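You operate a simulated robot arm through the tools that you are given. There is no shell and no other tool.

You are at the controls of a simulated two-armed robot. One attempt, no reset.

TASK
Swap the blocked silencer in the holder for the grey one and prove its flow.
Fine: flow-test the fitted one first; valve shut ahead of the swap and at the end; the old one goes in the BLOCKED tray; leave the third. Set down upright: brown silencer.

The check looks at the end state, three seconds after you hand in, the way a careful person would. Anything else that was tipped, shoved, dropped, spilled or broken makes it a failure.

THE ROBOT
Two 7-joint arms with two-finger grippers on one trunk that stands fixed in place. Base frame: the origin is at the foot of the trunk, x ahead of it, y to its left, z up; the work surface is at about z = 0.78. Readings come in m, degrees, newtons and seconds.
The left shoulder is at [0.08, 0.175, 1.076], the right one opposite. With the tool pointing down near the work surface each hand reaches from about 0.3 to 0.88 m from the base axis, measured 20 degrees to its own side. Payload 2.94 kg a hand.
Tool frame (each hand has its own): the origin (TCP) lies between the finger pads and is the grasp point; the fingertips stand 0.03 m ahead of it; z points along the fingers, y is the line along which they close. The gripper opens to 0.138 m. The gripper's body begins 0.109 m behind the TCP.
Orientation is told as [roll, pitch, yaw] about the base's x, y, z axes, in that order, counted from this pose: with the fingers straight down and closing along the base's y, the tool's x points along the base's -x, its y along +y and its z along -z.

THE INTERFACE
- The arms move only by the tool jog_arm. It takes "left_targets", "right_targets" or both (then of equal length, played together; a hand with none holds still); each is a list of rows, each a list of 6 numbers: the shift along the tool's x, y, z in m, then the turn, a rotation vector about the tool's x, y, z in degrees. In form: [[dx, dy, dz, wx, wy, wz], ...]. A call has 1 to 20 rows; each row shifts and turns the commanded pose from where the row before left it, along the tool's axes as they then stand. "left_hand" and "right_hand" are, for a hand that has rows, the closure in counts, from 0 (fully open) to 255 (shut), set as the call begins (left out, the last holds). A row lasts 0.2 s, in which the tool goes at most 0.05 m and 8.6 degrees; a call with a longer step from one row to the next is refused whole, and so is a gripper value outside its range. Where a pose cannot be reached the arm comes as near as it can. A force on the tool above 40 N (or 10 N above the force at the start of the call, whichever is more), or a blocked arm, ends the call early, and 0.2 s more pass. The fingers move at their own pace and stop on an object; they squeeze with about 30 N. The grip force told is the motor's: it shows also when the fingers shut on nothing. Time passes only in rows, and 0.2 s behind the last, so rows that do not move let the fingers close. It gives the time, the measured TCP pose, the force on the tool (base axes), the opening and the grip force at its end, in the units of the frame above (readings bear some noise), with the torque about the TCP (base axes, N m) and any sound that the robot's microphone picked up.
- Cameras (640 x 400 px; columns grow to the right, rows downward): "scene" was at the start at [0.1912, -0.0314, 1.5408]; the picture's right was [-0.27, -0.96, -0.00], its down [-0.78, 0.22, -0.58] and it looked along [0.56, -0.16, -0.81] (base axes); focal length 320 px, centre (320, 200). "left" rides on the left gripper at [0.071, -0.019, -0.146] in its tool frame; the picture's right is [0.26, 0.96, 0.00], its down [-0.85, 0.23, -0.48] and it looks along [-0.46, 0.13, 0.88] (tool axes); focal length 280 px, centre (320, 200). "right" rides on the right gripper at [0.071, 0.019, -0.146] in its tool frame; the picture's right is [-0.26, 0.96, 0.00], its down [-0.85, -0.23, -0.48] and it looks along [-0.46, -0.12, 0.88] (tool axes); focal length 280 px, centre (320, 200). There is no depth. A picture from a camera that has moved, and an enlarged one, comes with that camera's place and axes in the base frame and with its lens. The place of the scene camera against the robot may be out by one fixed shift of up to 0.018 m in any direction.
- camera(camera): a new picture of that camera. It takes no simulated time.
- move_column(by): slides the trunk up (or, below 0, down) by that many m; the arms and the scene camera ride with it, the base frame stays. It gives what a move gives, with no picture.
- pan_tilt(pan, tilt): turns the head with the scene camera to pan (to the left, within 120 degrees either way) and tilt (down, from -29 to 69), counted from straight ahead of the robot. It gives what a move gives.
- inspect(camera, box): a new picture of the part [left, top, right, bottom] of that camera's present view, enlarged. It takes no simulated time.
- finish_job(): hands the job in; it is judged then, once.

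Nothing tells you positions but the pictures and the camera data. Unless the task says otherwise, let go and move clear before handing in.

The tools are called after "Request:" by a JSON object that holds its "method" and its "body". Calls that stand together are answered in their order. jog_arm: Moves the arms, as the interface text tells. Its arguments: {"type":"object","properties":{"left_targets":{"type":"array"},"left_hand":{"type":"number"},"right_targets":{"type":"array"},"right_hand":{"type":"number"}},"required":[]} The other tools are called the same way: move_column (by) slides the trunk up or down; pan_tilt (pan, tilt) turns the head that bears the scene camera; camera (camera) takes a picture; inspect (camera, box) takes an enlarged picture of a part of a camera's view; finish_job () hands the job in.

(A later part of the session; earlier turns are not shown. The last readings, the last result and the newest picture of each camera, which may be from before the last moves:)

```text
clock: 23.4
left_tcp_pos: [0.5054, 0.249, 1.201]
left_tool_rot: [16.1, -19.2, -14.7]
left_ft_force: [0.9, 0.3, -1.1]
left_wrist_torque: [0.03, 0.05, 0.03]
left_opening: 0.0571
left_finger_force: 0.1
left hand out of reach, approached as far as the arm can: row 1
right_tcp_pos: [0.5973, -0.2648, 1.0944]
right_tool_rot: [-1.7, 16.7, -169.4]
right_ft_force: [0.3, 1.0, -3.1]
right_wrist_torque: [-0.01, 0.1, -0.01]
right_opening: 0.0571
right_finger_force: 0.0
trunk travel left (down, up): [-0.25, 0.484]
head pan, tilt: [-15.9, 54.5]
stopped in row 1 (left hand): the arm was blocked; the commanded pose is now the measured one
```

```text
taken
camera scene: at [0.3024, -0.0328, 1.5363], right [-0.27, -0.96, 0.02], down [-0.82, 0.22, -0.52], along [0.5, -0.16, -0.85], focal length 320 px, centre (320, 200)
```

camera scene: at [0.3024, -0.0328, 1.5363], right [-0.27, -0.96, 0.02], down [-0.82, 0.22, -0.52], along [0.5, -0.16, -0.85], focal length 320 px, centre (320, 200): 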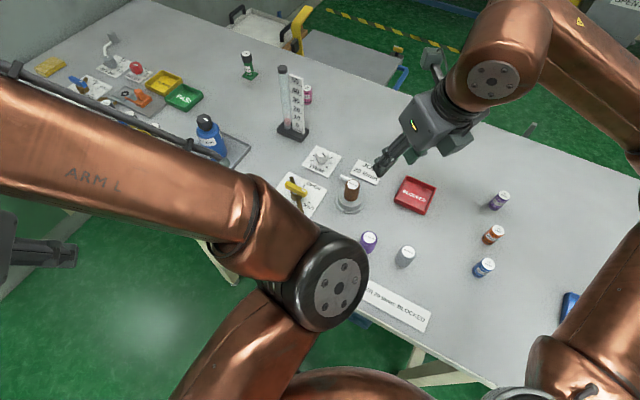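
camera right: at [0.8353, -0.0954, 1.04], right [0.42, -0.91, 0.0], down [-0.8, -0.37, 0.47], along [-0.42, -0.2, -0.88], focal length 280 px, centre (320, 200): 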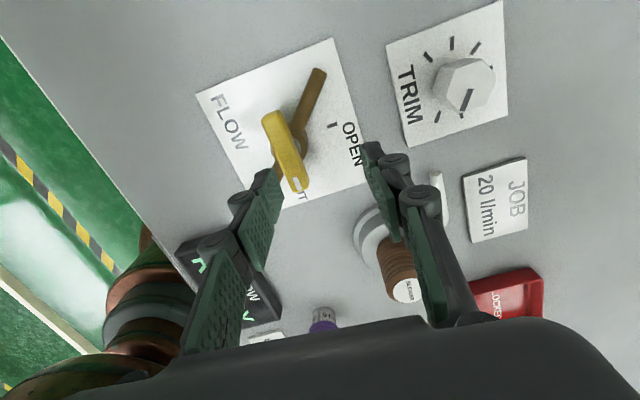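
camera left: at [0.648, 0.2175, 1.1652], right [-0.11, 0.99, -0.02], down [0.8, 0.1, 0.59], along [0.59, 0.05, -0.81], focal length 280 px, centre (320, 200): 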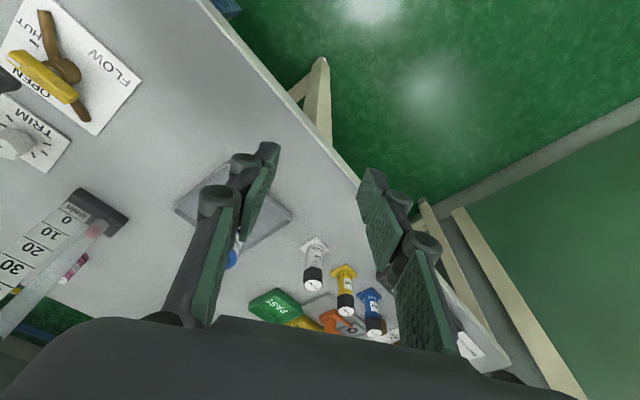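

The trunk is now swinging back upright. I'll hold both arms still and watch it settle.

Request:
{"method": "jog_arm", "body": {"left_targets": [[0, 0, 0, 0, 0, 0]], "right_targets": [[0, 0, 0, 0, 0, 0]]}}

Request:
{"method": "camera", "body": {"camera": "scene"}}

```text
clock: 23.7
left_tcp_pos: [0.3742, 0.2532, 1.2219]
left_tool_rot: [17.3, -25.1, -14.7]
left_ft_force: [4.3, -1.1, -1.2]
left_wrist_torque: [0.01, 0.38, 0.12]
left_opening: 0.0568
left_finger_force: 0.1
right_tcp_pos: [0.4739, -0.2676, 1.126]
right_tool_rot: [1.5, 22.7, -168.0]
right_ft_force: [0.9, 1.0, -3.1]
right_wrist_torque: [-0.12, 0.05, -0.02]
right_opening: 0.0571
right_finger_force: 0.0
trunk travel left (down, up): [-0.25, 0.484]
head pan, tilt: [-15.9, 54.5]
stopped in row 1 (left hand): the arm was blocked; the commanded pose is now the measured one
```

```text
taken
camera scene: at [0.1985, -0.0315, 1.5407], right [-0.27, -0.96, 0.0], down [-0.79, 0.22, -0.58], along [0.56, -0.16, -0.82], focal length 320 px, centre (320, 200)
```

scene: 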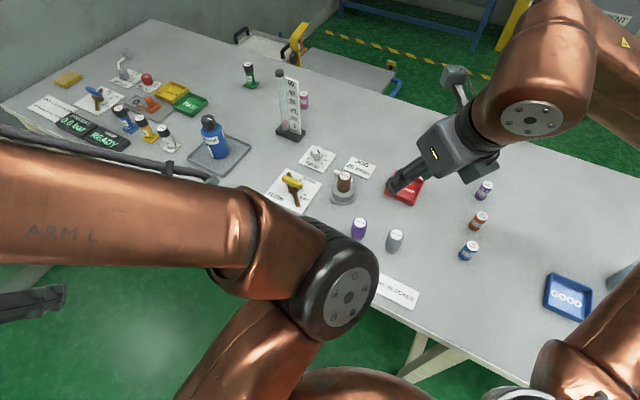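

Request:
{"method": "jog_arm", "body": {"left_targets": [[0, 0, 0, 0, 0, 0]], "right_targets": [[0, 0, 0, 0, 0, 0]]}}

Request:
{"method": "camera", "body": {"camera": "scene"}}

```text
clock: 24.3
left_tcp_pos: [0.4706, 0.2719, 1.2077]
left_tool_rot: [17.8, -20.0, -13.6]
left_ft_force: [-2.5, 0.7, -0.2]
left_wrist_torque: [0.01, -0.35, -0.12]
left_opening: 0.0568
left_finger_force: 0.0
right_tcp_pos: [0.5624, -0.2678, 1.0979]
right_tool_rot: [-0.2, 18.0, -168.6]
right_ft_force: [-2.3, 0.5, 0.6]
right_wrist_torque: [0.08, -0.32, 0.01]
right_opening: 0.0567
right_finger_force: 0.1
trunk travel left (down, up): [-0.25, 0.484]
head pan, tilt: [-15.9, 54.5]
stopped in row 1 (left hand): the arm was blocked; the commanded pose is now the measured one
```

```text
taken
camera scene: at [0.3017, -0.0331, 1.5356], right [-0.27, -0.96, 0.02], down [-0.82, 0.22, -0.52], along [0.5, -0.16, -0.85], focal length 320 px, centre (320, 200)
```

scene: 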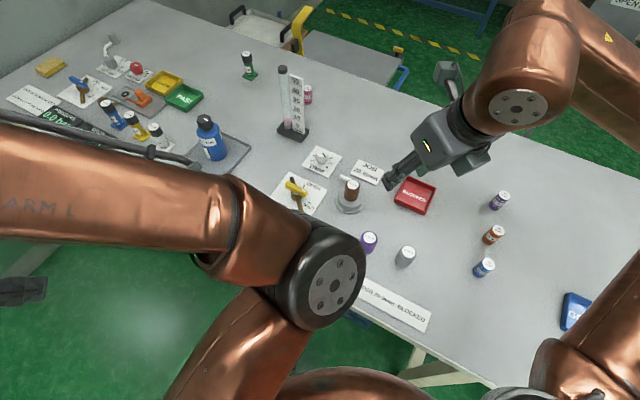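

The trunk is rocking on its foot. I'll let time pass without moving the arms to let it damp out.

Request:
{"method": "pan_tilt", "body": {"pan": -15.9, "tilt": 54.5}}

Request:
{"method": "camera", "body": {"camera": "scene"}}

```text
clock: 24.9
left_tcp_pos: [0.4119, 0.2647, 1.2193]
left_tool_rot: [16.8, -24.8, -13.0]
left_ft_force: [1.0, 0.2, 0.2]
left_wrist_torque: [-0.01, 0.1, 0.02]
left_opening: 0.0571
left_finger_force: 0.1
right_tcp_pos: [0.517, -0.2745, 1.1272]
right_tool_rot: [-1.3, 21.4, -172.3]
right_ft_force: [0.9, -1.1, 0.3]
right_wrist_torque: [0.0, 0.13, 0.05]
right_opening: 0.0569
right_finger_force: 0.0
trunk travel left (down, up): [-0.25, 0.484]
head pan, tilt: [-15.9, 54.5]
```

```text
taken
camera scene: at [0.2762, -0.0319, 1.5376], right [-0.27, -0.96, 0.01], down [-0.81, 0.22, -0.54], along [0.51, -0.16, -0.84], focal length 320 px, centre (320, 200)
```

scene: 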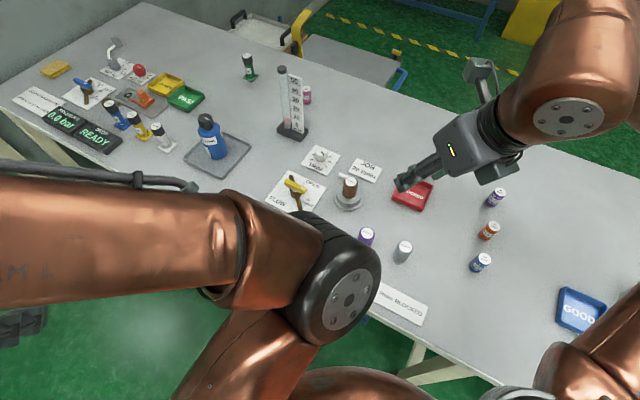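

Request:
{"method": "pan_tilt", "body": {"pan": -15.9, "tilt": 54.5}}

Request:
{"method": "camera", "body": {"camera": "scene"}}

```text
clock: 25.5
left_tcp_pos: [0.4569, 0.2746, 1.208]
left_tool_rot: [17.7, -20.3, -13.5]
left_ft_force: [-0.8, 0.9, -0.4]
left_wrist_torque: [0.02, -0.03, 0.01]
left_opening: 0.0568
left_finger_force: 0.1
right_tcp_pos: [0.5535, -0.2648, 1.1014]
right_tool_rot: [0.2, 18.5, -168.2]
right_ft_force: [-0.9, -0.7, -0.3]
right_wrist_torque: [-0.03, -0.01, -0.03]
right_opening: 0.0568
right_finger_force: 0.1
trunk travel left (down, up): [-0.25, 0.484]
head pan, tilt: [-15.9, 54.5]
```

```text
taken
camera scene: at [0.2415, -0.0319, 1.5384], right [-0.27, -0.96, 0.01], down [-0.8, 0.22, -0.55], along [0.53, -0.16, -0.83], focal length 320 px, centre (320, 200)
```

scene: 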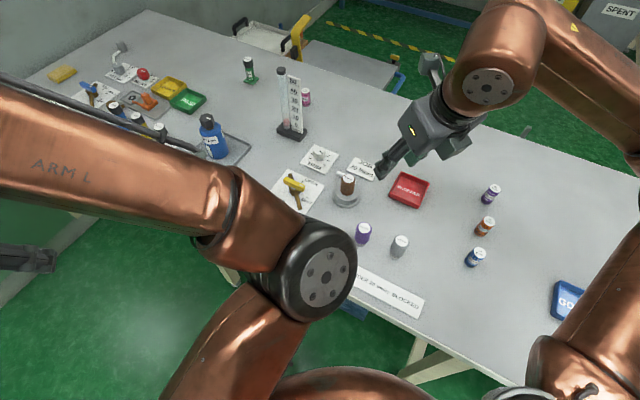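

Request:
{"method": "pan_tilt", "body": {"pan": -15.9, "tilt": 54.5}}

Request:
{"method": "pan_tilt", "body": {"pan": -15.9, "tilt": 54.5}}

Request:
{"method": "camera", "body": {"camera": "scene"}}

```text
clock: 26.1
left_tcp_pos: [0.4182, 0.2661, 1.2117]
left_tool_rot: [16.2, -23.4, -12.4]
left_ft_force: [0.8, -0.7, -0.4]
left_wrist_torque: [0.06, 0.11, 0.04]
left_opening: 0.0569
left_finger_force: 0.0
right_tcp_pos: [0.5263, -0.2733, 1.1198]
right_tool_rot: [-0.7, 20.8, -171.3]
right_ft_force: [1.1, 0.2, 0.2]
right_wrist_torque: [0.06, 0.13, 0.02]
right_opening: 0.057
right_finger_force: 0.1
trunk travel left (down, up): [-0.25, 0.484]
head pan, tilt: [-15.9, 54.5]
```

```text
clock: 26.7
left_tcp_pos: [0.4475, 0.2762, 1.2119]
left_tool_rot: [17.8, -20.9, -13.6]
left_ft_force: [1.2, -0.1, -0.7]
left_wrist_torque: [-0.02, 0.11, 0.05]
left_opening: 0.0567
left_finger_force: 0.1
right_tcp_pos: [0.5425, -0.2655, 1.1041]
right_tool_rot: [0.2, 19.0, -168.1]
right_ft_force: [1.7, -0.1, -0.9]
right_wrist_torque: [-0.02, 0.15, -0.02]
right_opening: 0.0567
right_finger_force: 0.0
trunk travel left (down, up): [-0.25, 0.484]
head pan, tilt: [-15.9, 54.5]
```

```text
taken
camera scene: at [0.2221, -0.0318, 1.5388], right [-0.27, -0.96, 0.0], down [-0.79, 0.22, -0.56], along [0.54, -0.16, -0.83], focal length 320 px, centre (320, 200)
```

scene: 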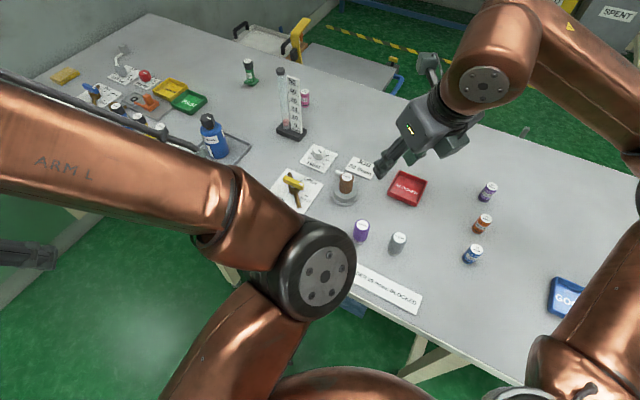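

Request:
{"method": "pan_tilt", "body": {"pan": -15.9, "tilt": 54.5}}

Request:
{"method": "pan_tilt", "body": {"pan": -15.9, "tilt": 54.5}}

Request:
{"method": "pan_tilt", "body": {"pan": -15.9, "tilt": 54.5}}

Request:
{"method": "pan_tilt", "body": {"pan": -15.9, "tilt": 54.5}}

Request:
{"method": "camera", "body": {"camera": "scene"}}

```text
clock: 27.3
left_tcp_pos: [0.415, 0.2694, 1.216]
left_tool_rot: [17.3, -22.8, -13.7]
left_ft_force: [0.9, -1.2, -1.4]
left_wrist_torque: [0.07, 0.11, 0.05]
left_opening: 0.057
left_finger_force: 0.0
right_tcp_pos: [0.5131, -0.2667, 1.1137]
right_tool_rot: [1.3, 20.7, -168.4]
right_ft_force: [1.1, 0.2, 1.0]
right_wrist_torque: [-0.03, 0.16, 0.0]
right_opening: 0.057
right_finger_force: 0.2
trunk travel left (down, up): [-0.25, 0.484]
head pan, tilt: [-15.9, 54.5]
```

```text
clock: 27.9
left_tcp_pos: [0.4487, 0.2743, 1.2117]
left_tool_rot: [17.5, -20.7, -13.5]
left_ft_force: [-1.3, -0.1, -1.9]
left_wrist_torque: [0.06, -0.13, -0.03]
left_opening: 0.057
left_finger_force: 0.1
right_tcp_pos: [0.5445, -0.2654, 1.1044]
right_tool_rot: [0.1, 19.0, -168.3]
right_ft_force: [-1.2, -0.1, -0.7]
right_wrist_torque: [-0.02, -0.08, -0.02]
right_opening: 0.0567
right_finger_force: 0.2
trunk travel left (down, up): [-0.25, 0.484]
head pan, tilt: [-15.9, 54.5]
```

```text
clock: 28.5
left_tcp_pos: [0.3925, 0.2717, 1.2258]
left_tool_rot: [18.0, -23.9, -13.6]
left_ft_force: [-1.6, -0.2, -0.2]
left_wrist_torque: [-0.01, -0.15, -0.03]
left_opening: 0.0568
left_finger_force: 0.1
right_tcp_pos: [0.4924, -0.2682, 1.1243]
right_tool_rot: [1.0, 21.8, -168.1]
right_ft_force: [-1.4, -0.7, -1.4]
right_wrist_torque: [0.01, -0.14, 0.0]
right_opening: 0.0569
right_finger_force: 0.0
trunk travel left (down, up): [-0.25, 0.484]
head pan, tilt: [-15.9, 54.5]
```

```text
clock: 29.1
left_tcp_pos: [0.428, 0.2723, 1.2181]
left_tool_rot: [17.6, -21.9, -13.6]
left_ft_force: [-0.2, 0.0, 0.4]
left_wrist_torque: [0.02, 0.01, 0.02]
left_opening: 0.0569
left_finger_force: 0.0
right_tcp_pos: [0.5262, -0.2658, 1.1123]
right_tool_rot: [0.3, 20.1, -168.3]
right_ft_force: [0.0, -0.1, -0.6]
right_wrist_torque: [-0.02, 0.02, 0.0]
right_opening: 0.0568
right_finger_force: 0.1
trunk travel left (down, up): [-0.25, 0.484]
head pan, tilt: [-15.9, 54.5]
```

```text
taken
camera scene: at [0.2198, -0.0323, 1.5399], right [-0.27, -0.96, 0.0], down [-0.79, 0.22, -0.57], along [0.54, -0.16, -0.82], focal length 320 px, centre (320, 200)
```

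scene: 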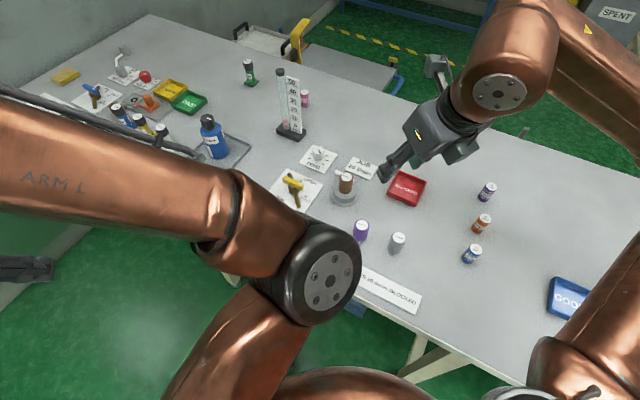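

Still rocking slightly but decaying; nothing on the bench has moved. I'll keep waiting.

Request:
{"method": "pan_tilt", "body": {"pan": -15.9, "tilt": 54.5}}

Request:
{"method": "pan_tilt", "body": {"pan": -15.9, "tilt": 54.5}}

Request:
{"method": "pan_tilt", "body": {"pan": -15.9, "tilt": 54.5}}

Request:
{"method": "pan_tilt", "body": {"pan": -15.9, "tilt": 54.5}}

Request:
{"method": "pan_tilt", "body": {"pan": -15.9, "tilt": 54.5}}

Request:
{"method": "pan_tilt", "body": {"pan": -15.9, "tilt": 54.5}}

Request:
{"method": "camera", "body": {"camera": "scene"}}

```text
clock: 29.7
left_tcp_pos: [0.4317, 0.2726, 1.216]
left_tool_rot: [17.6, -21.8, -13.6]
left_ft_force: [0.1, -0.3, -0.4]
left_wrist_torque: [0.01, 0.03, 0.0]
left_opening: 0.0565
left_finger_force: 0.0
right_tcp_pos: [0.5292, -0.2655, 1.1108]
right_tool_rot: [0.4, 19.9, -168.3]
right_ft_force: [0.6, 0.2, 0.4]
right_wrist_torque: [0.01, 0.01, 0.03]
right_opening: 0.0566
right_finger_force: 0.1
trunk travel left (down, up): [-0.25, 0.484]
head pan, tilt: [-15.9, 54.5]
```

```text
clock: 30.3
left_tcp_pos: [0.4237, 0.2728, 1.2179]
left_tool_rot: [17.7, -22.1, -13.7]
left_ft_force: [-0.7, 0.9, 0.5]
left_wrist_torque: [0.01, -0.07, -0.01]
left_opening: 0.0568
left_finger_force: 0.1
right_tcp_pos: [0.5214, -0.266, 1.1125]
right_tool_rot: [0.4, 20.3, -168.3]
right_ft_force: [0.4, -0.5, 0.0]
right_wrist_torque: [0.0, -0.02, 0.02]
right_opening: 0.0567
right_finger_force: 0.0
trunk travel left (down, up): [-0.25, 0.484]
head pan, tilt: [-15.9, 54.5]
```

```text
clock: 30.9
left_tcp_pos: [0.4224, 0.2728, 1.2176]
left_tool_rot: [17.7, -22.1, -13.7]
left_ft_force: [-0.7, -0.5, -0.3]
left_wrist_torque: [0.0, 0.0, -0.01]
left_opening: 0.057
left_finger_force: 0.1
right_tcp_pos: [0.5216, -0.2656, 1.1135]
right_tool_rot: [0.4, 20.3, -168.2]
right_ft_force: [-0.1, -0.1, -0.5]
right_wrist_torque: [0.0, 0.03, 0.03]
right_opening: 0.0567
right_finger_force: 0.1
trunk travel left (down, up): [-0.25, 0.484]
head pan, tilt: [-15.9, 54.5]
```

```text
clock: 31.5
left_tcp_pos: [0.424, 0.2728, 1.2183]
left_tool_rot: [17.7, -22.1, -13.6]
left_ft_force: [1.0, 0.4, 0.0]
left_wrist_torque: [0.01, 0.01, 0.02]
left_opening: 0.057
left_finger_force: 0.0
right_tcp_pos: [0.5218, -0.2655, 1.1132]
right_tool_rot: [0.4, 20.3, -168.2]
right_ft_force: [0.7, -0.8, -0.1]
right_wrist_torque: [0.04, -0.02, -0.02]
right_opening: 0.0568
right_finger_force: 0.0
trunk travel left (down, up): [-0.25, 0.484]
head pan, tilt: [-15.9, 54.5]
```

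```text
clock: 32.1
left_tcp_pos: [0.4233, 0.2729, 1.2183]
left_tool_rot: [17.7, -22.1, -13.5]
left_ft_force: [-0.9, 0.6, -0.8]
left_wrist_torque: [-0.01, 0.0, 0.03]
left_opening: 0.0568
left_finger_force: 0.1
right_tcp_pos: [0.5223, -0.2659, 1.114]
right_tool_rot: [0.4, 20.3, -168.3]
right_ft_force: [0.3, 1.1, 0.9]
right_wrist_torque: [0.0, 0.02, 0.0]
right_opening: 0.0568
right_finger_force: 0.0
trunk travel left (down, up): [-0.25, 0.484]
head pan, tilt: [-15.9, 54.5]
```

```text
clock: 32.7
left_tcp_pos: [0.4234, 0.2719, 1.2181]
left_tool_rot: [17.5, -22.1, -13.6]
left_ft_force: [-0.1, -0.2, -0.1]
left_wrist_torque: [-0.03, 0.04, -0.03]
left_opening: 0.0568
left_finger_force: 0.1
right_tcp_pos: [0.5206, -0.2657, 1.1137]
right_tool_rot: [0.4, 20.3, -168.3]
right_ft_force: [-0.2, 0.0, 0.3]
right_wrist_torque: [0.01, 0.0, 0.05]
right_opening: 0.0569
right_finger_force: 0.1
trunk travel left (down, up): [-0.25, 0.484]
head pan, tilt: [-15.9, 54.5]
```

```text
taken
camera scene: at [0.1911, -0.0314, 1.5408], right [-0.27, -0.96, 0.0], down [-0.78, 0.22, -0.58], along [0.56, -0.16, -0.81], focal length 320 px, centre (320, 200)
```

scene: 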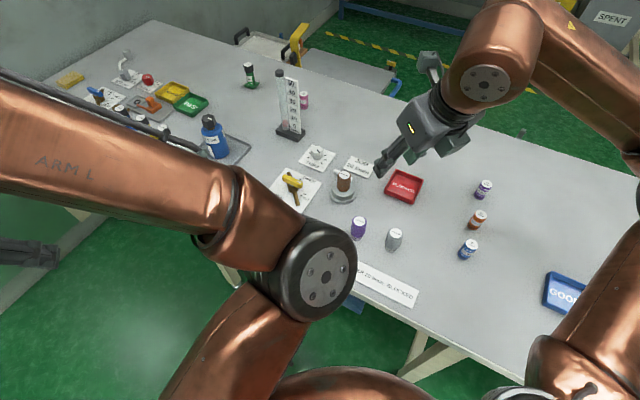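

The trunk has settled back upright (camera at its original place) and the bench looks undisturbed. From now on I'll keep the left arm tucked in so only one arm reaches forward; first I'll ease the left hand back into a compact pose.

Request:
{"method": "jog_arm", "body": {"left_targets": [[0.0287, 0.0128, 0.0183, 0, 0, 0], [0.0287, 0.0128, 0.0183, 0, 0, 0], [0.0287, 0.0128, 0.0183, 0, 0, 0], [0.0287, 0.0128, 0.0183, 0, 0, 0]]}}

Request:
{"method": "camera", "body": {"camera": "scene"}}

```text
clock: 33.7
left_tcp_pos: [0.3576, 0.3642, 1.1246]
left_tool_rot: [17.7, -22.1, -13.7]
left_ft_force: [0.5, 0.2, 1.1]
left_wrist_torque: [-0.01, 0.03, -0.01]
left_opening: 0.0568
left_finger_force: 0.0
right_tcp_pos: [0.5207, -0.2631, 1.1144]
right_tool_rot: [0.6, 20.3, -168.3]
right_ft_force: [1.1, -0.2, -0.3]
right_wrist_torque: [-0.04, 0.02, -0.03]
right_opening: 0.0566
right_finger_force: 0.1
trunk travel left (down, up): [-0.25, 0.484]
head pan, tilt: [-15.9, 54.5]
```

```text
taken
camera scene: at [0.1911, -0.0301, 1.5408], right [-0.27, -0.96, 0.0], down [-0.78, 0.22, -0.58], along [0.56, -0.16, -0.81], focal length 320 px, centre (320, 200)
```

scene: 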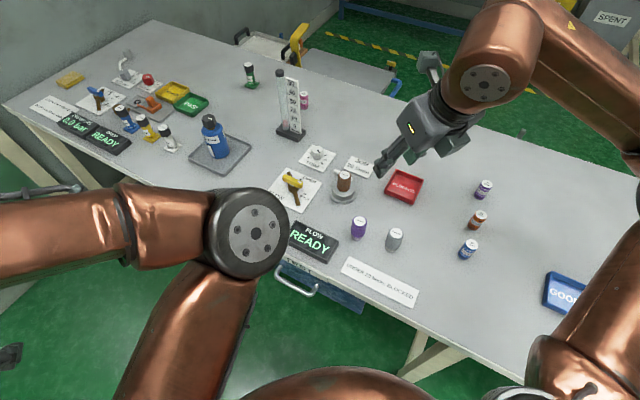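

The left arm now folds cleanly and the READY display is visible again. I'll shift it a little more left, and level the right hand and turn it to yaw -135.

Request:
{"method": "jog_arm", "body": {"left_targets": [[0.005, 0.02, 0.0045, 0, 0, 0], [0.005, 0.02, 0.0045, 0, 0, 0], [0.005, 0.02, 0.0045, 0, 0, 0], [0, 0, 0, 0, 0, 0], [0, 0, 0, 0, 0, 0], [0, 0, 0, 0, 0, 0], [0, 0, 0, 0, 0, 0], [0, 0, 0, 0, 0, 0]], "right_targets": [[0, 0, 0, 0, -5.1, 0], [0, 0, 0, 0, -5.1, 0], [0, 0, 0, 0, -5.1, 0], [0, 0, 0, 0, -5.0, 0], [0, 0, 0, 0, 0, -8.3], [0, 0, 0, 0, 0, -8.3], [0, 0, 0, 0, 0, -8.3], [0, 0, 0, 0, 0, -8.3]]}}

Request:
{"method": "camera", "body": {"camera": "scene"}}

```text
clock: 35.5
left_tcp_pos: [0.3557, 0.4267, 1.1245]
left_tool_rot: [17.7, -22.1, -13.6]
left_ft_force: [-0.8, 0.6, -0.2]
left_wrist_torque: [0.01, -0.01, -0.03]
left_opening: 0.0568
left_finger_force: 0.3
right_tcp_pos: [0.5213, -0.2657, 1.113]
right_tool_rot: [0.2, -0.2, -135.0]
right_ft_force: [0.0, 0.1, 0.4]
right_wrist_torque: [-0.01, -0.02, -0.02]
right_opening: 0.0569
right_finger_force: 0.0
trunk travel left (down, up): [-0.25, 0.484]
head pan, tilt: [-15.9, 54.5]
```

```text
taken
camera scene: at [0.1911, -0.0311, 1.5408], right [-0.27, -0.96, 0.0], down [-0.78, 0.22, -0.58], along [0.56, -0.16, -0.81], focal length 320 px, centre (320, 200)
```

scene: 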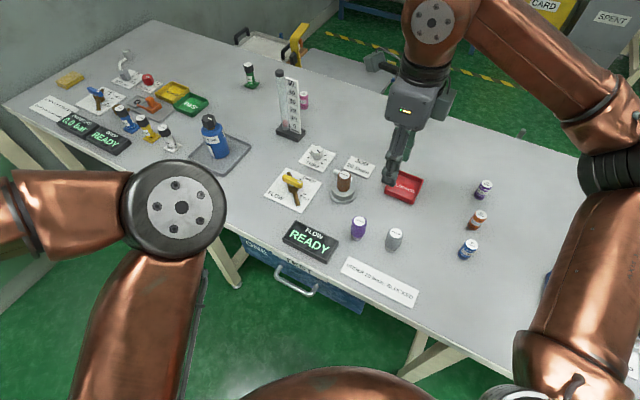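

Everything is calm and the right hand is level at yaw -135. I'll ease it toward the valve slowly and watch the trunk.

Request:
{"method": "jog_arm", "body": {"right_targets": [[0.012, 0.0022, 0.006, 0, 0, 0], [0.018, 0.0032, 0.01, 0, 0, 0], [0.018, 0.0032, 0.01, 0, 0, 0], [0.018, 0.0032, 0.01, 0, 0, 0], [0.018, 0.0032, 0.01, 0, 0, 0], [0.018, 0.0032, 0.01, 0, 0, 0], [0.018, 0.0032, 0.01, 0, 0, 0], [0.018, 0.0032, 0.01, 0, 0, 0], [0.018, 0.0032, 0.01, 0, 0, 0], [0.018, 0.0032, 0.01, 0, 0, 0], [0.018, 0.0032, 0.01, 0, 0, 0], [0.018, 0.0032, 0.01, 0, 0, 0], [0.006, 0.0012, 0.005, 0, 0, 0], [0, 0, 0, 0, 0, 0], [0, 0, 0, 0, 0, 0]]}}

Request:
{"method": "inspect", "body": {"camera": "scene", "box": [200, 50, 440, 280]}}

```text
clock: 38.7
left_tcp_pos: [0.356, 0.4275, 1.1245]
left_tool_rot: [17.6, -22.1, -13.6]
left_ft_force: [0.1, 0.1, 0.3]
left_wrist_torque: [-0.02, 0.0, -0.03]
left_opening: 0.0566
left_finger_force: 0.2
right_tcp_pos: [0.7012, -0.1391, 0.9929]
right_tool_rot: [0.2, -0.2, -135.2]
right_ft_force: [0.3, -0.2, -0.2]
right_wrist_torque: [-0.01, -0.01, -0.01]
right_opening: 0.0571
right_finger_force: 0.0
trunk travel left (down, up): [-0.25, 0.484]
head pan, tilt: [-15.9, 54.5]
```

```text
1.74 times, centred on (320, 165) of scene
camera zoom: at [0.1912, -0.031, 1.5408], right [-0.27, -0.96, 0.0], down [-0.78, 0.22, -0.58], along [0.56, -0.16, -0.81], focal length 556 px, centre (320, 261)
```

zoom: 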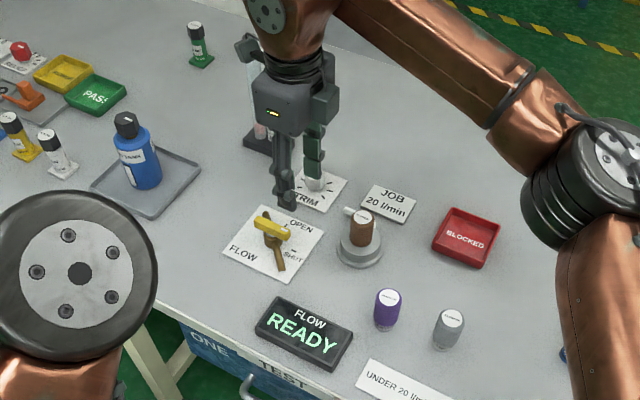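

Stable (no lean). Continuing slowly to above the lever at z = 0.88.

Request:
{"method": "jog_arm", "body": {"right_targets": [[0.0084, 0.0018, 0.0141, 0, 0, 0], [0.0084, 0.0018, 0.0141, 0, 0, 0], [0.0084, 0.0018, 0.0141, 0, 0, 0], [0.0084, 0.0018, 0.0141, 0, 0, 0], [0.0084, 0.0018, 0.0141, 0, 0, 0], [0.0084, 0.0018, 0.0141, 0, 0, 0], [0.0084, 0.0018, 0.0141, 0, 0, 0], [0.0084, 0.0018, 0.0141, 0, 0, 0], [0, 0, 0, 0, 0, 0], [0, 0, 0, 0, 0, 0]]}}

Request:
{"method": "camera", "body": {"camera": "right"}}

Request:
{"method": "inspect", "body": {"camera": "scene", "box": [240, 120, 380, 250]}}

```text
clock: 40.9
left_tcp_pos: [0.355, 0.4265, 1.1232]
left_tool_rot: [17.7, -22.0, -13.6]
left_ft_force: [0.8, -0.3, 0.5]
left_wrist_torque: [0.01, 0.0, 0.01]
left_opening: 0.0571
left_finger_force: 0.0
right_tcp_pos: [0.76, -0.105, 0.8765]
right_tool_rot: [0.3, -0.2, -135.2]
right_ft_force: [0.2, -1.2, 0.1]
right_wrist_torque: [0.01, 0.0, -0.01]
right_opening: 0.0568
right_finger_force: 0.1
trunk travel left (down, up): [-0.25, 0.484]
head pan, tilt: [-15.9, 54.5]
```

```text
taken
camera right: at [0.8236, -0.0674, 1.0236], right [0.49, -0.87, 0.01], down [-0.76, -0.43, 0.48], along [-0.41, -0.24, -0.88], focal length 280 px, centre (320, 200)
```

right: 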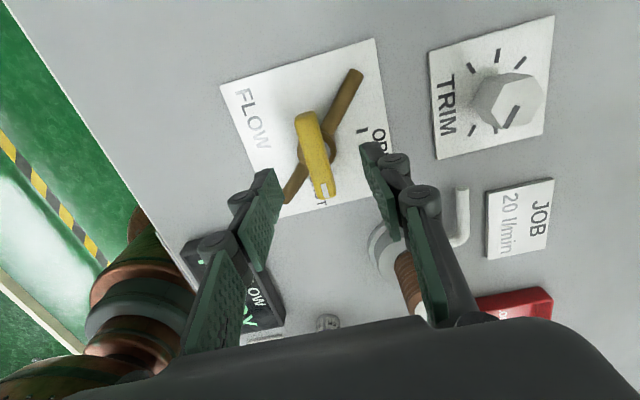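

```text
3.08 times, centred on (310, 185) of scene
camera zoom: at [0.1914, -0.0308, 1.5408], right [-0.27, -0.96, 0.0], down [-0.78, 0.22, -0.58], along [0.56, -0.16, -0.81], focal length 985 px, centre (351, 246)
```

zoom: 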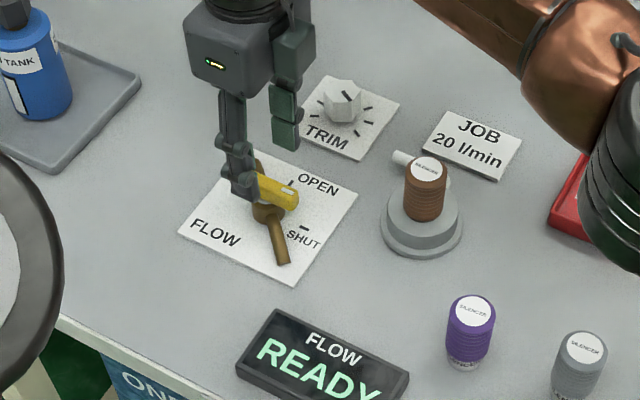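

Aligned over the lever at (0.760, -0.102). I'll lower to z ≈ 0.838 so the fingertips straddle the lever, and check before closing.

Request:
{"method": "jog_arm", "body": {"right_targets": [[0.001, -0.001, 0.01, 0, 0, 0], [0.001, -0.001, 0.01, 0, 0, 0], [0, 0, 0.01, 0, 0, 0], [0, 0, 0.0085, 0, 0, 0], [0, 0, 0, 0, 0, 0], [0, 0, 0, 0, 0, 0]]}}

Request:
{"method": "inspect", "body": {"camera": "scene", "box": [250, 130, 350, 220]}}

Request:
{"method": "inspect", "body": {"camera": "right", "box": [200, 50, 420, 280]}}

```text
clock: 42.3
left_tcp_pos: [0.3552, 0.4269, 1.1239]
left_tool_rot: [17.6, -22.0, -13.6]
left_ft_force: [-0.2, -0.5, -0.3]
left_wrist_torque: [0.0, -0.01, 0.0]
left_opening: 0.0566
left_finger_force: 0.0
right_tcp_pos: [0.7622, -0.1005, 0.8401]
right_tool_rot: [0.1, -0.2, -135.2]
right_ft_force: [-0.4, 0.3, -0.3]
right_wrist_torque: [-0.02, 0.0, 0.02]
right_opening: 0.0569
right_finger_force: 0.1
trunk travel left (down, up): [-0.25, 0.484]
head pan, tilt: [-15.9, 54.5]
```

```text
4.44 times, centred on (300, 175) of scene
camera zoom: at [0.1913, -0.0309, 1.5408], right [-0.27, -0.96, 0.0], down [-0.78, 0.22, -0.58], along [0.56, -0.16, -0.81], focal length 1422 px, centre (409, 311)
```

zoom: 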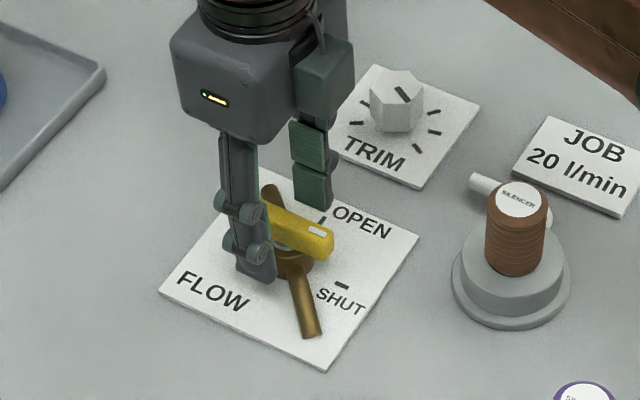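

```text
1.74 times, centred on (310, 165) of right
camera zoom: at [0.8246, -0.0644, 0.9862], right [0.49, -0.87, 0.01], down [-0.76, -0.43, 0.48], along [-0.41, -0.24, -0.88], focal length 488 px, centre (337, 261)
```

zoom: 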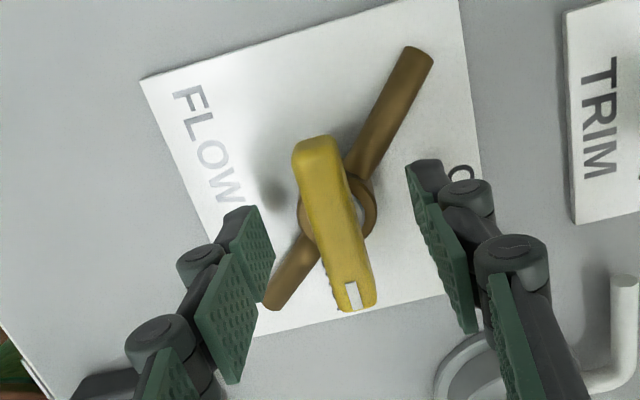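

The lever is centred between the fingers. I'll lower 4 mm more and close on it.

Request:
{"method": "jog_arm", "body": {"right_targets": [[0, 0, 0.002, 0, 0, 0], [0, 0, 0.002, 0, 0, 0], [0, 0, 0, 0, 0, 0]]}}

Request:
{"method": "jog_arm", "body": {"right_targets": [[0, 0, 0, 0, 0, 0], [0, 0, 0, 0, 0, 0], [0, 0, 0, 0, 0, 0], [0, 0, 0, 0, 0, 0], [0, 0, 0, 0, 0, 0]], "right_hand": 255}}

Request:
{"method": "inspect", "body": {"camera": "right", "box": [200, 50, 420, 280]}}

Request:
{"method": "inspect", "body": {"camera": "scene", "box": [250, 130, 350, 220]}}

```text
clock: 43.1
left_tcp_pos: [0.355, 0.4257, 1.125]
left_tool_rot: [17.7, -22.1, -13.6]
left_ft_force: [0.3, -0.3, 0.7]
left_wrist_torque: [0.01, -0.01, -0.03]
left_opening: 0.0571
left_finger_force: 0.1
right_tcp_pos: [0.7602, -0.1021, 0.8358]
right_tool_rot: [0.2, -0.3, -135.3]
right_ft_force: [1.0, 0.3, 0.0]
right_wrist_torque: [0.0, 0.02, 0.01]
right_opening: 0.0568
right_finger_force: 0.1
trunk travel left (down, up): [-0.25, 0.484]
head pan, tilt: [-15.9, 54.5]
```

```text
clock: 44.3
left_tcp_pos: [0.3557, 0.4267, 1.1234]
left_tool_rot: [17.7, -22.1, -13.6]
left_ft_force: [0.2, 0.5, 0.8]
left_wrist_torque: [0.03, -0.04, -0.02]
left_opening: 0.0571
left_finger_force: 0.1
right_tcp_pos: [0.7617, -0.1017, 0.8358]
right_tool_rot: [0.3, -0.3, -135.3]
right_ft_force: [0.6, 0.4, -0.4]
right_wrist_torque: [-0.01, -0.03, -0.02]
right_opening: 0.0315
right_finger_force: 45.1
trunk travel left (down, up): [-0.25, 0.484]
head pan, tilt: [-15.9, 54.5]
```

```text
1.74 times, centred on (310, 165) of right
camera zoom: at [0.8235, -0.0647, 0.982], right [0.49, -0.87, 0.01], down [-0.76, -0.43, 0.48], along [-0.41, -0.24, -0.88], focal length 488 px, centre (337, 261)
```

zoom: 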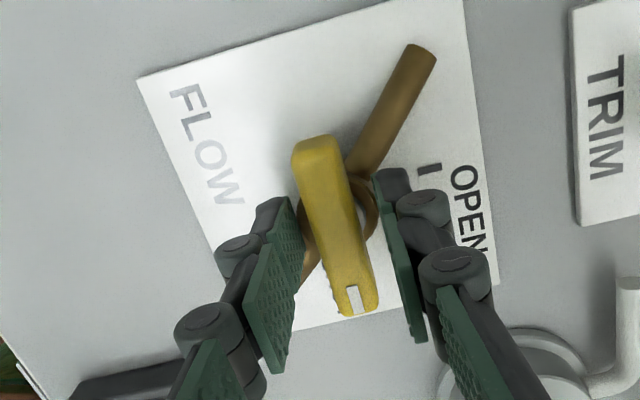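

```text
4.44 times, centred on (300, 175) of scene
camera zoom: at [0.1914, -0.0309, 1.5408], right [-0.27, -0.96, 0.0], down [-0.78, 0.22, -0.58], along [0.56, -0.16, -0.81], focal length 1422 px, centre (409, 311)
```

zoom: 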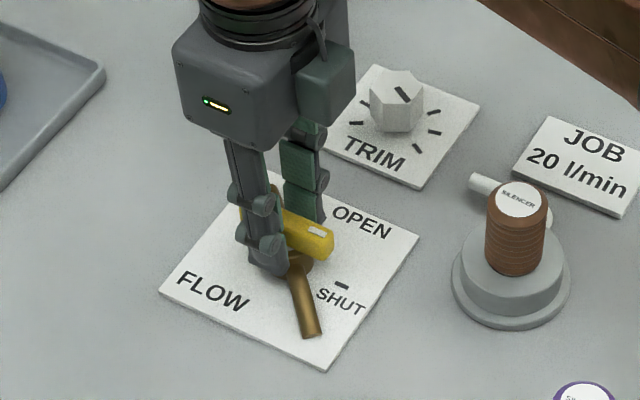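

The fingers stopped at 31 mm, which means they met the round valve body under the lever. I'll open, rise 6 mm and close again on the lever itself.

Request:
{"method": "jog_arm", "body": {"right_targets": [[0, 0, 0, 0, 0, 0], [0, 0, 0, 0, 0, 0], [0, 0, -0.003, 0, 0, 0], [0, 0, -0.003, 0, 0, 0], [0, 0, 0, 0, 0, 0]], "right_hand": 170}}

Request:
{"method": "jog_arm", "body": {"right_targets": [[0, 0, 0, 0, 0, 0], [0, 0, 0, 0, 0, 0], [0, 0, 0, 0, 0, 0], [0, 0, 0, 0, 0, 0], [0, 0, 0, 0, 0, 0]], "right_hand": 255}}

Request:
{"method": "inspect", "body": {"camera": "right", "box": [200, 50, 420, 280]}}

```text
clock: 45.5
left_tcp_pos: [0.355, 0.4268, 1.1228]
left_tool_rot: [17.8, -22.2, -13.5]
left_ft_force: [0.8, 0.5, -1.1]
left_wrist_torque: [-0.03, -0.01, -0.02]
left_opening: 0.0571
left_finger_force: 0.0
right_tcp_pos: [0.7608, -0.1022, 0.8428]
right_tool_rot: [0.3, -0.3, -135.2]
right_ft_force: [-0.2, -0.4, -0.2]
right_wrist_torque: [-0.02, 0.0, 0.0]
right_opening: 0.0461
right_finger_force: 0.0
trunk travel left (down, up): [-0.25, 0.484]
head pan, tilt: [-15.9, 54.5]
```

```text
clock: 46.7
left_tcp_pos: [0.3552, 0.4269, 1.1237]
left_tool_rot: [17.7, -22.2, -13.6]
left_ft_force: [-0.4, 0.1, 1.3]
left_wrist_torque: [0.03, 0.0, 0.0]
left_opening: 0.057
left_finger_force: 0.1
right_tcp_pos: [0.7603, -0.1025, 0.843]
right_tool_rot: [0.3, -0.2, -135.1]
right_ft_force: [0.8, -0.4, 0.2]
right_wrist_torque: [-0.06, -0.04, 0.1]
right_opening: 0.0156
right_finger_force: 41.7
trunk travel left (down, up): [-0.25, 0.484]
head pan, tilt: [-15.9, 54.5]
```

```text
1.74 times, centred on (310, 165) of right
camera zoom: at [0.8234, -0.0648, 0.9883], right [0.49, -0.87, 0.01], down [-0.77, -0.43, 0.48], along [-0.41, -0.24, -0.88], focal length 488 px, centre (337, 261)
```

zoom: 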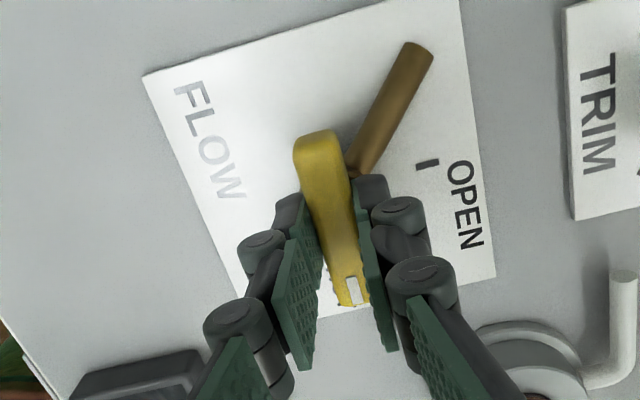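

The lever is gripped (15.6 mm). I'll turn it toward OPEN, 30° first, to check the torque.

Request:
{"method": "jog_arm", "body": {"right_targets": [[0, 0, 0, 0, 0, -4], [0, 0, 0, 0, 0, -5], [0, 0, 0, 0, 0, -5], [0, 0, 0, 0, 0, -5], [0, 0, 0, 0, 0, -5], [0, 0, 0, 0, 0, -6], [0, 0, 0, 0, 0, 0]]}}

Request:
{"method": "inspect", "body": {"camera": "right", "box": [200, 50, 420, 280]}}

Request:
{"method": "inspect", "body": {"camera": "scene", "box": [240, 60, 380, 260]}}

```text
clock: 48.3
left_tcp_pos: [0.3542, 0.4259, 1.1238]
left_tool_rot: [17.6, -22.1, -13.6]
left_ft_force: [-0.2, -0.2, -0.5]
left_wrist_torque: [0.02, -0.01, -0.02]
left_opening: 0.0565
left_finger_force: 0.0
right_tcp_pos: [0.7589, -0.1017, 0.8417]
right_tool_rot: [0.1, -0.4, -105.0]
right_ft_force: [-1.0, -0.2, -0.5]
right_wrist_torque: [0.72, -0.13, 0.0]
right_opening: 0.0159
right_finger_force: 41.8
trunk travel left (down, up): [-0.25, 0.484]
head pan, tilt: [-15.9, 54.5]
```

```text
1.74 times, centred on (310, 165) of right
camera zoom: at [0.7966, -0.0377, 0.9881], right [0.86, -0.5, 0.0], down [-0.44, -0.76, 0.48], along [-0.24, -0.42, -0.88], focal length 488 px, centre (337, 261)
```

zoom: 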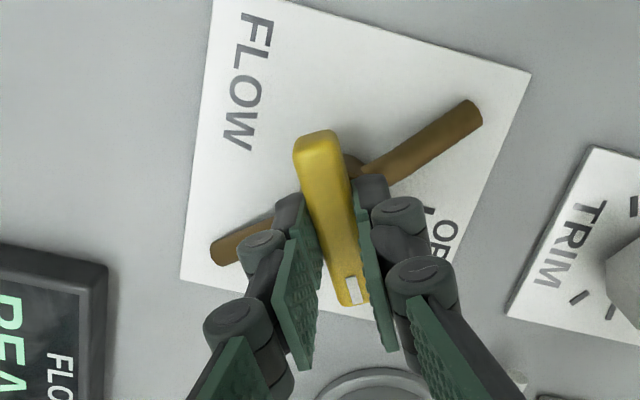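

```text
2.00 times, centred on (310, 160) of scene
camera zoom: at [0.1912, -0.0311, 1.5408], right [-0.27, -0.96, 0.0], down [-0.78, 0.22, -0.58], along [0.56, -0.16, -0.81], focal length 640 px, centre (340, 280)
```

zoom: 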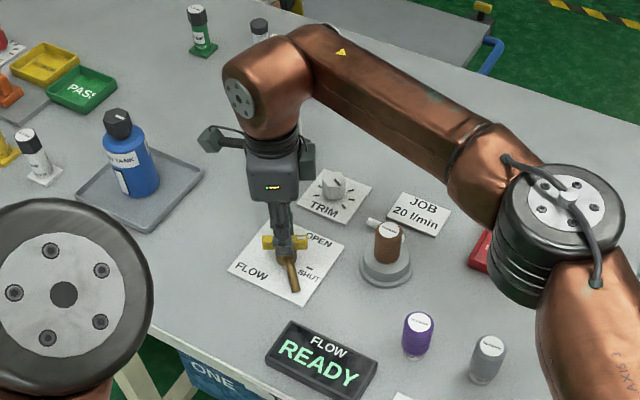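

The lever turns freely. Continuing the remaining 60° to OPEN.

Request:
{"method": "jog_arm", "body": {"right_targets": [[0, 0, 0, 0, 0, -5], [0, 0, 0, 0, 0, -5], [0, 0, 0, 0, 0, -5], [0, 0, 0, 0, 0, -5], [0, 0, 0, 0, 0, -5], [0, 0, 0, 0, 0, -5], [0, 0, 0, 0, 0, -5], [0, 0, 0, 0, 0, -5], [0, 0, 0, 0, 0, -5], [0, 0, 0, 0, 0, -5], [0, 0, 0, 0, 0, -5], [0, 0, 0, 0, 0, -5], [0, 0, 0, 0, 0, 0], [0, 0, 0, 0, 0, 0]]}}

Request:
{"method": "camera", "body": {"camera": "right"}}

Request:
{"method": "inspect", "body": {"camera": "scene", "box": [240, 60, 380, 260]}}

```text
clock: 51.3
left_tcp_pos: [0.3554, 0.4267, 1.1246]
left_tool_rot: [17.6, -22.1, -13.6]
left_ft_force: [0.1, 0.0, 0.1]
left_wrist_torque: [-0.03, 0.01, 0.01]
left_opening: 0.0572
left_finger_force: 0.0
right_tcp_pos: [0.7599, -0.1018, 0.8413]
right_tool_rot: [-0.2, -0.3, -45.2]
right_ft_force: [-2.9, -0.8, -6.7]
right_wrist_torque: [-0.43, -0.36, -0.02]
right_opening: 0.0159
right_finger_force: 41.9
trunk travel left (down, up): [-0.25, 0.484]
head pan, tilt: [-15.9, 54.5]
```

```text
taken
camera right: at [0.7231, -0.0373, 0.9881], right [0.87, 0.49, 0.0], down [0.44, -0.76, 0.48], along [0.24, -0.42, -0.88], focal length 280 px, centre (320, 200)
```

right: 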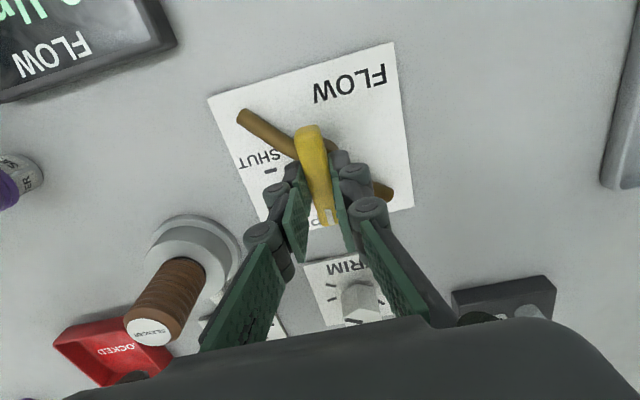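

```text
2.00 times, centred on (310, 160) of scene
camera zoom: at [0.1915, -0.031, 1.5407], right [-0.27, -0.96, 0.0], down [-0.78, 0.22, -0.58], along [0.56, -0.16, -0.81], focal length 640 px, centre (340, 280)
```

zoom: 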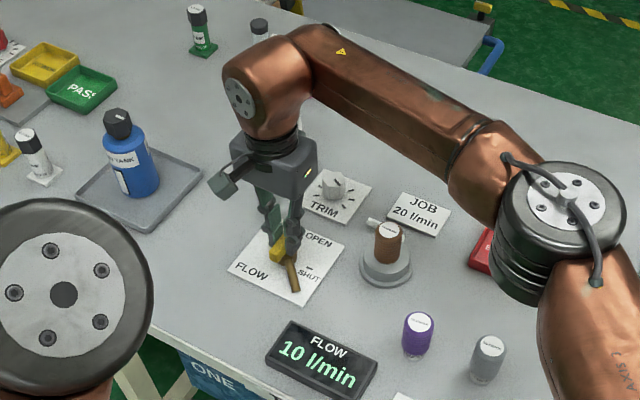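

The display now shows 10 l/min. I'll hold it open a moment so the reading settles and check it again.

Request:
{"method": "jog_arm", "body": {"right_targets": [[0, 0, 0, 0, 0, 0], [0, 0, 0, 0, 0, 0], [0, 0, 0, 0, 0, 0], [0, 0, 0, 0, 0, 0], [0, 0, 0, 0, 0, 0], [0, 0, 0, 0, 0, 0], [0, 0, 0, 0, 0, 0], [0, 0, 0, 0, 0, 0], [0, 0, 0, 0, 0, 0], [0, 0, 0, 0, 0, 0]]}}

Request:
{"method": "inspect", "body": {"camera": "scene", "box": [260, 150, 360, 270]}}

Request:
{"method": "inspect", "body": {"camera": "right", "box": [230, 40, 420, 240]}}

```text
clock: 53.5
left_tcp_pos: [0.3559, 0.4268, 1.1242]
left_tool_rot: [17.6, -22.1, -13.6]
left_ft_force: [-0.3, 0.2, 0.4]
left_wrist_torque: [0.01, 0.02, 0.02]
left_opening: 0.0569
left_finger_force: 0.1
right_tcp_pos: [0.7598, -0.1021, 0.8424]
right_tool_rot: [-0.4, -0.3, -45.1]
right_ft_force: [-7.9, -0.7, -8.3]
right_wrist_torque: [0.09, 0.3, 0.03]
right_opening: 0.0157
right_finger_force: 41.9
trunk travel left (down, up): [-0.25, 0.484]
head pan, tilt: [-15.9, 54.5]
```

```text
3.33 times, centred on (310, 210) of scene
camera zoom: at [0.1915, -0.0312, 1.5407], right [-0.27, -0.96, 0.0], down [-0.78, 0.22, -0.58], along [0.56, -0.16, -0.81], focal length 1067 px, centre (353, 167)
```

zoom: 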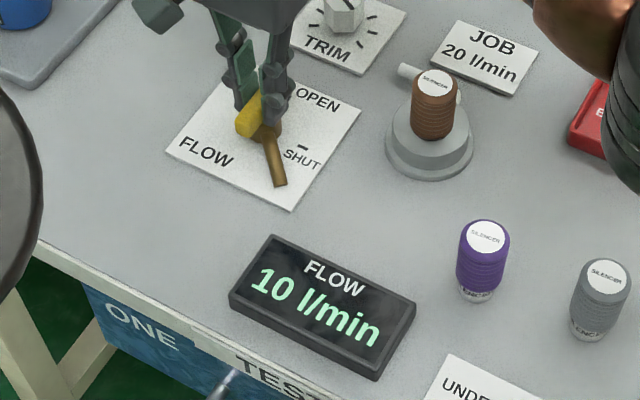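

```text
2.00 times, centred on (325, 140) of right
camera zoom: at [0.7231, -0.0373, 0.9881], right [0.87, 0.49, 0.0], down [0.44, -0.76, 0.48], along [0.24, -0.42, -0.88], focal length 561 px, centre (310, 320)
```

zoom: 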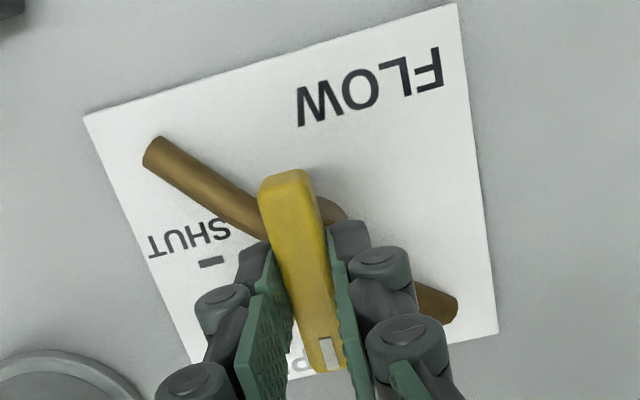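

The fitted brown silencer reads 10 l/min, under 20, so it is blocked. Now I'll turn the valve back to SHUT.

Request:
{"method": "jog_arm", "body": {"right_targets": [[0, 0, 0, 0, 0, 5], [0, 0, 0, 0, 0, 5], [0, 0, 0, 0, 0, 5], [0, 0, 0, 0, 0, 5], [0, 0, 0, 0, 0, 5], [0, 0, 0, 0, 0, 5], [0, 0, 0, 0, 0, 5], [0, 0, 0, 0, 0, 5], [0, 0, 0, 0, 0, 5], [0, 0, 0, 0, 0, 5], [0, 0, 0, 0, 0, 5], [0, 0, 0, 0, 0, 5], [0, 0, 0, 0, 0, 5], [0, 0, 0, 0, 0, 5], [0, 0, 0, 0, 0, 5], [0, 0, 0, 0, 0, 5], [0, 0, 0, 0, 0, 5], [0, 0, 0, 0, 0, 5], [0, 0, 0, 0, 0, 0], [0, 0, 0, 0, 0, 0]]}}

Request:
{"method": "inspect", "body": {"camera": "right", "box": [200, 50, 420, 280]}}

Request:
{"method": "inspect", "body": {"camera": "scene", "box": [240, 60, 380, 260]}}

```text
clock: 57.7
left_tcp_pos: [0.3554, 0.4267, 1.1234]
left_tool_rot: [17.7, -22.1, -13.6]
left_ft_force: [-0.6, -0.3, -1.1]
left_wrist_torque: [0.02, -0.02, -0.03]
left_opening: 0.0572
left_finger_force: 0.1
right_tcp_pos: [0.7598, -0.1026, 0.8425]
right_tool_rot: [0.3, -0.2, -135.2]
right_ft_force: [3.9, 5.2, -0.3]
right_wrist_torque: [-0.07, 0.19, 0.13]
right_opening: 0.0159
right_finger_force: 41.4
trunk travel left (down, up): [-0.25, 0.484]
head pan, tilt: [-15.9, 54.5]
```

```text
1.74 times, centred on (310, 165) of right
camera zoom: at [0.8232, -0.065, 0.9884], right [0.49, -0.87, 0.01], down [-0.77, -0.43, 0.48], along [-0.41, -0.24, -0.88], focal length 488 px, centre (337, 261)
```

zoom: 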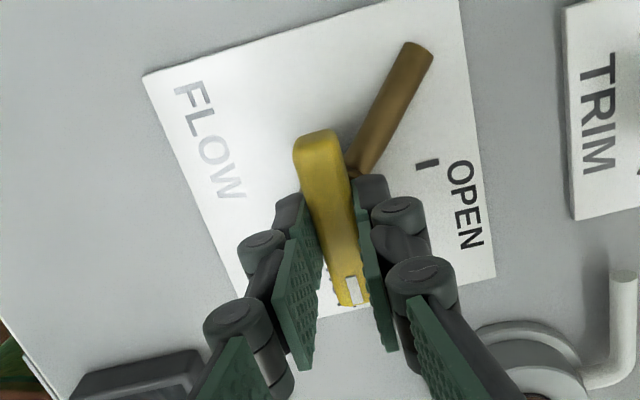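

```text
2.00 times, centred on (310, 160) of scene
camera zoom: at [0.1917, -0.0301, 1.5408], right [-0.27, -0.96, 0.0], down [-0.78, 0.22, -0.58], along [0.56, -0.16, -0.81], focal length 640 px, centre (340, 280)
```

zoom: 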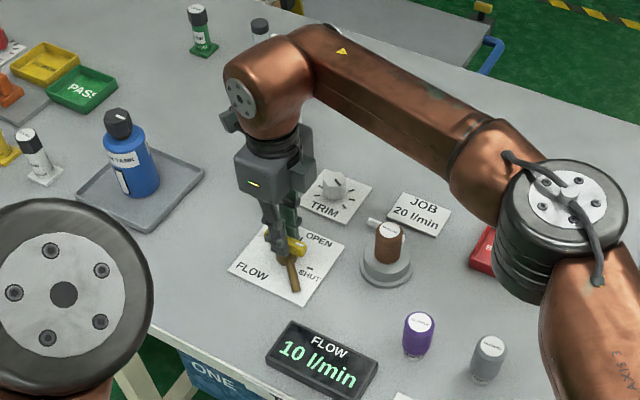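

The lever is back at SHUT; the display still shows the last reading. I'll let go, rise straight up and check the flow tube.

Request:
{"method": "jog_arm", "body": {"right_targets": [[0, 0, 0, 0, 0, 0], [0, 0, 0, 0, 0, 0], [0, 0, 0, 0, 0, 0], [0, 0, -0.01, 0, 0, 0], [0, 0, -0.015, 0, 0, 0], [0, 0, -0.02, 0, 0, 0], [0, 0, -0.02, 0, 0, 0], [0, 0, -0.02, 0, 0, 0], [0, 0, -0.01, 0, 0, 0], [0, 0, 0, 0, 0, 0]], "right_hand": 150}}

Request:
{"method": "camera", "body": {"camera": "right"}}

Request:
{"method": "camera", "body": {"camera": "scene"}}

```text
clock: 59.9
left_tcp_pos: [0.3547, 0.4274, 1.124]
left_tool_rot: [17.7, -22.0, -13.6]
left_ft_force: [0.0, -0.2, 0.7]
left_wrist_torque: [0.04, -0.01, 0.0]
left_opening: 0.0569
left_finger_force: 0.1
right_tcp_pos: [0.7577, -0.1001, 0.9387]
right_tool_rot: [0.3, -0.3, -135.1]
right_ft_force: [0.0, 0.5, -0.2]
right_wrist_torque: [-0.01, -0.03, -0.03]
right_opening: 0.0572
right_finger_force: 0.1
trunk travel left (down, up): [-0.25, 0.484]
head pan, tilt: [-15.9, 54.5]
```

```text
taken
camera right: at [0.8207, -0.0621, 1.0846], right [0.49, -0.87, 0.01], down [-0.76, -0.43, 0.48], along [-0.41, -0.24, -0.88], focal length 280 px, centre (320, 200)
```

right: 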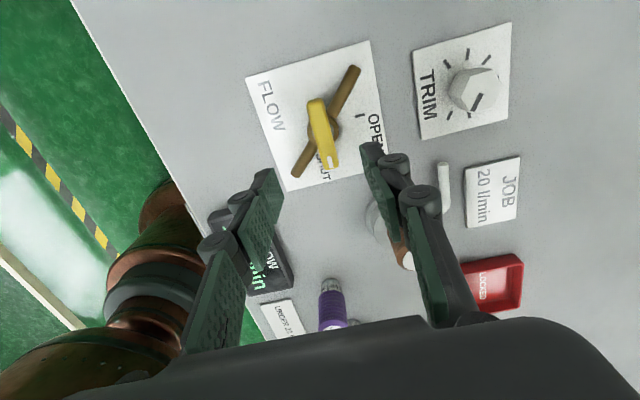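

```text
taken
camera scene: at [0.1912, -0.0309, 1.5408], right [-0.27, -0.96, 0.0], down [-0.78, 0.22, -0.58], along [0.56, -0.16, -0.81], focal length 320 px, centre (320, 200)
```

scene: 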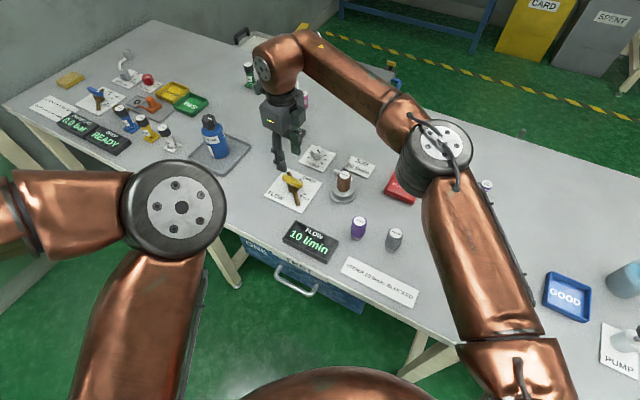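

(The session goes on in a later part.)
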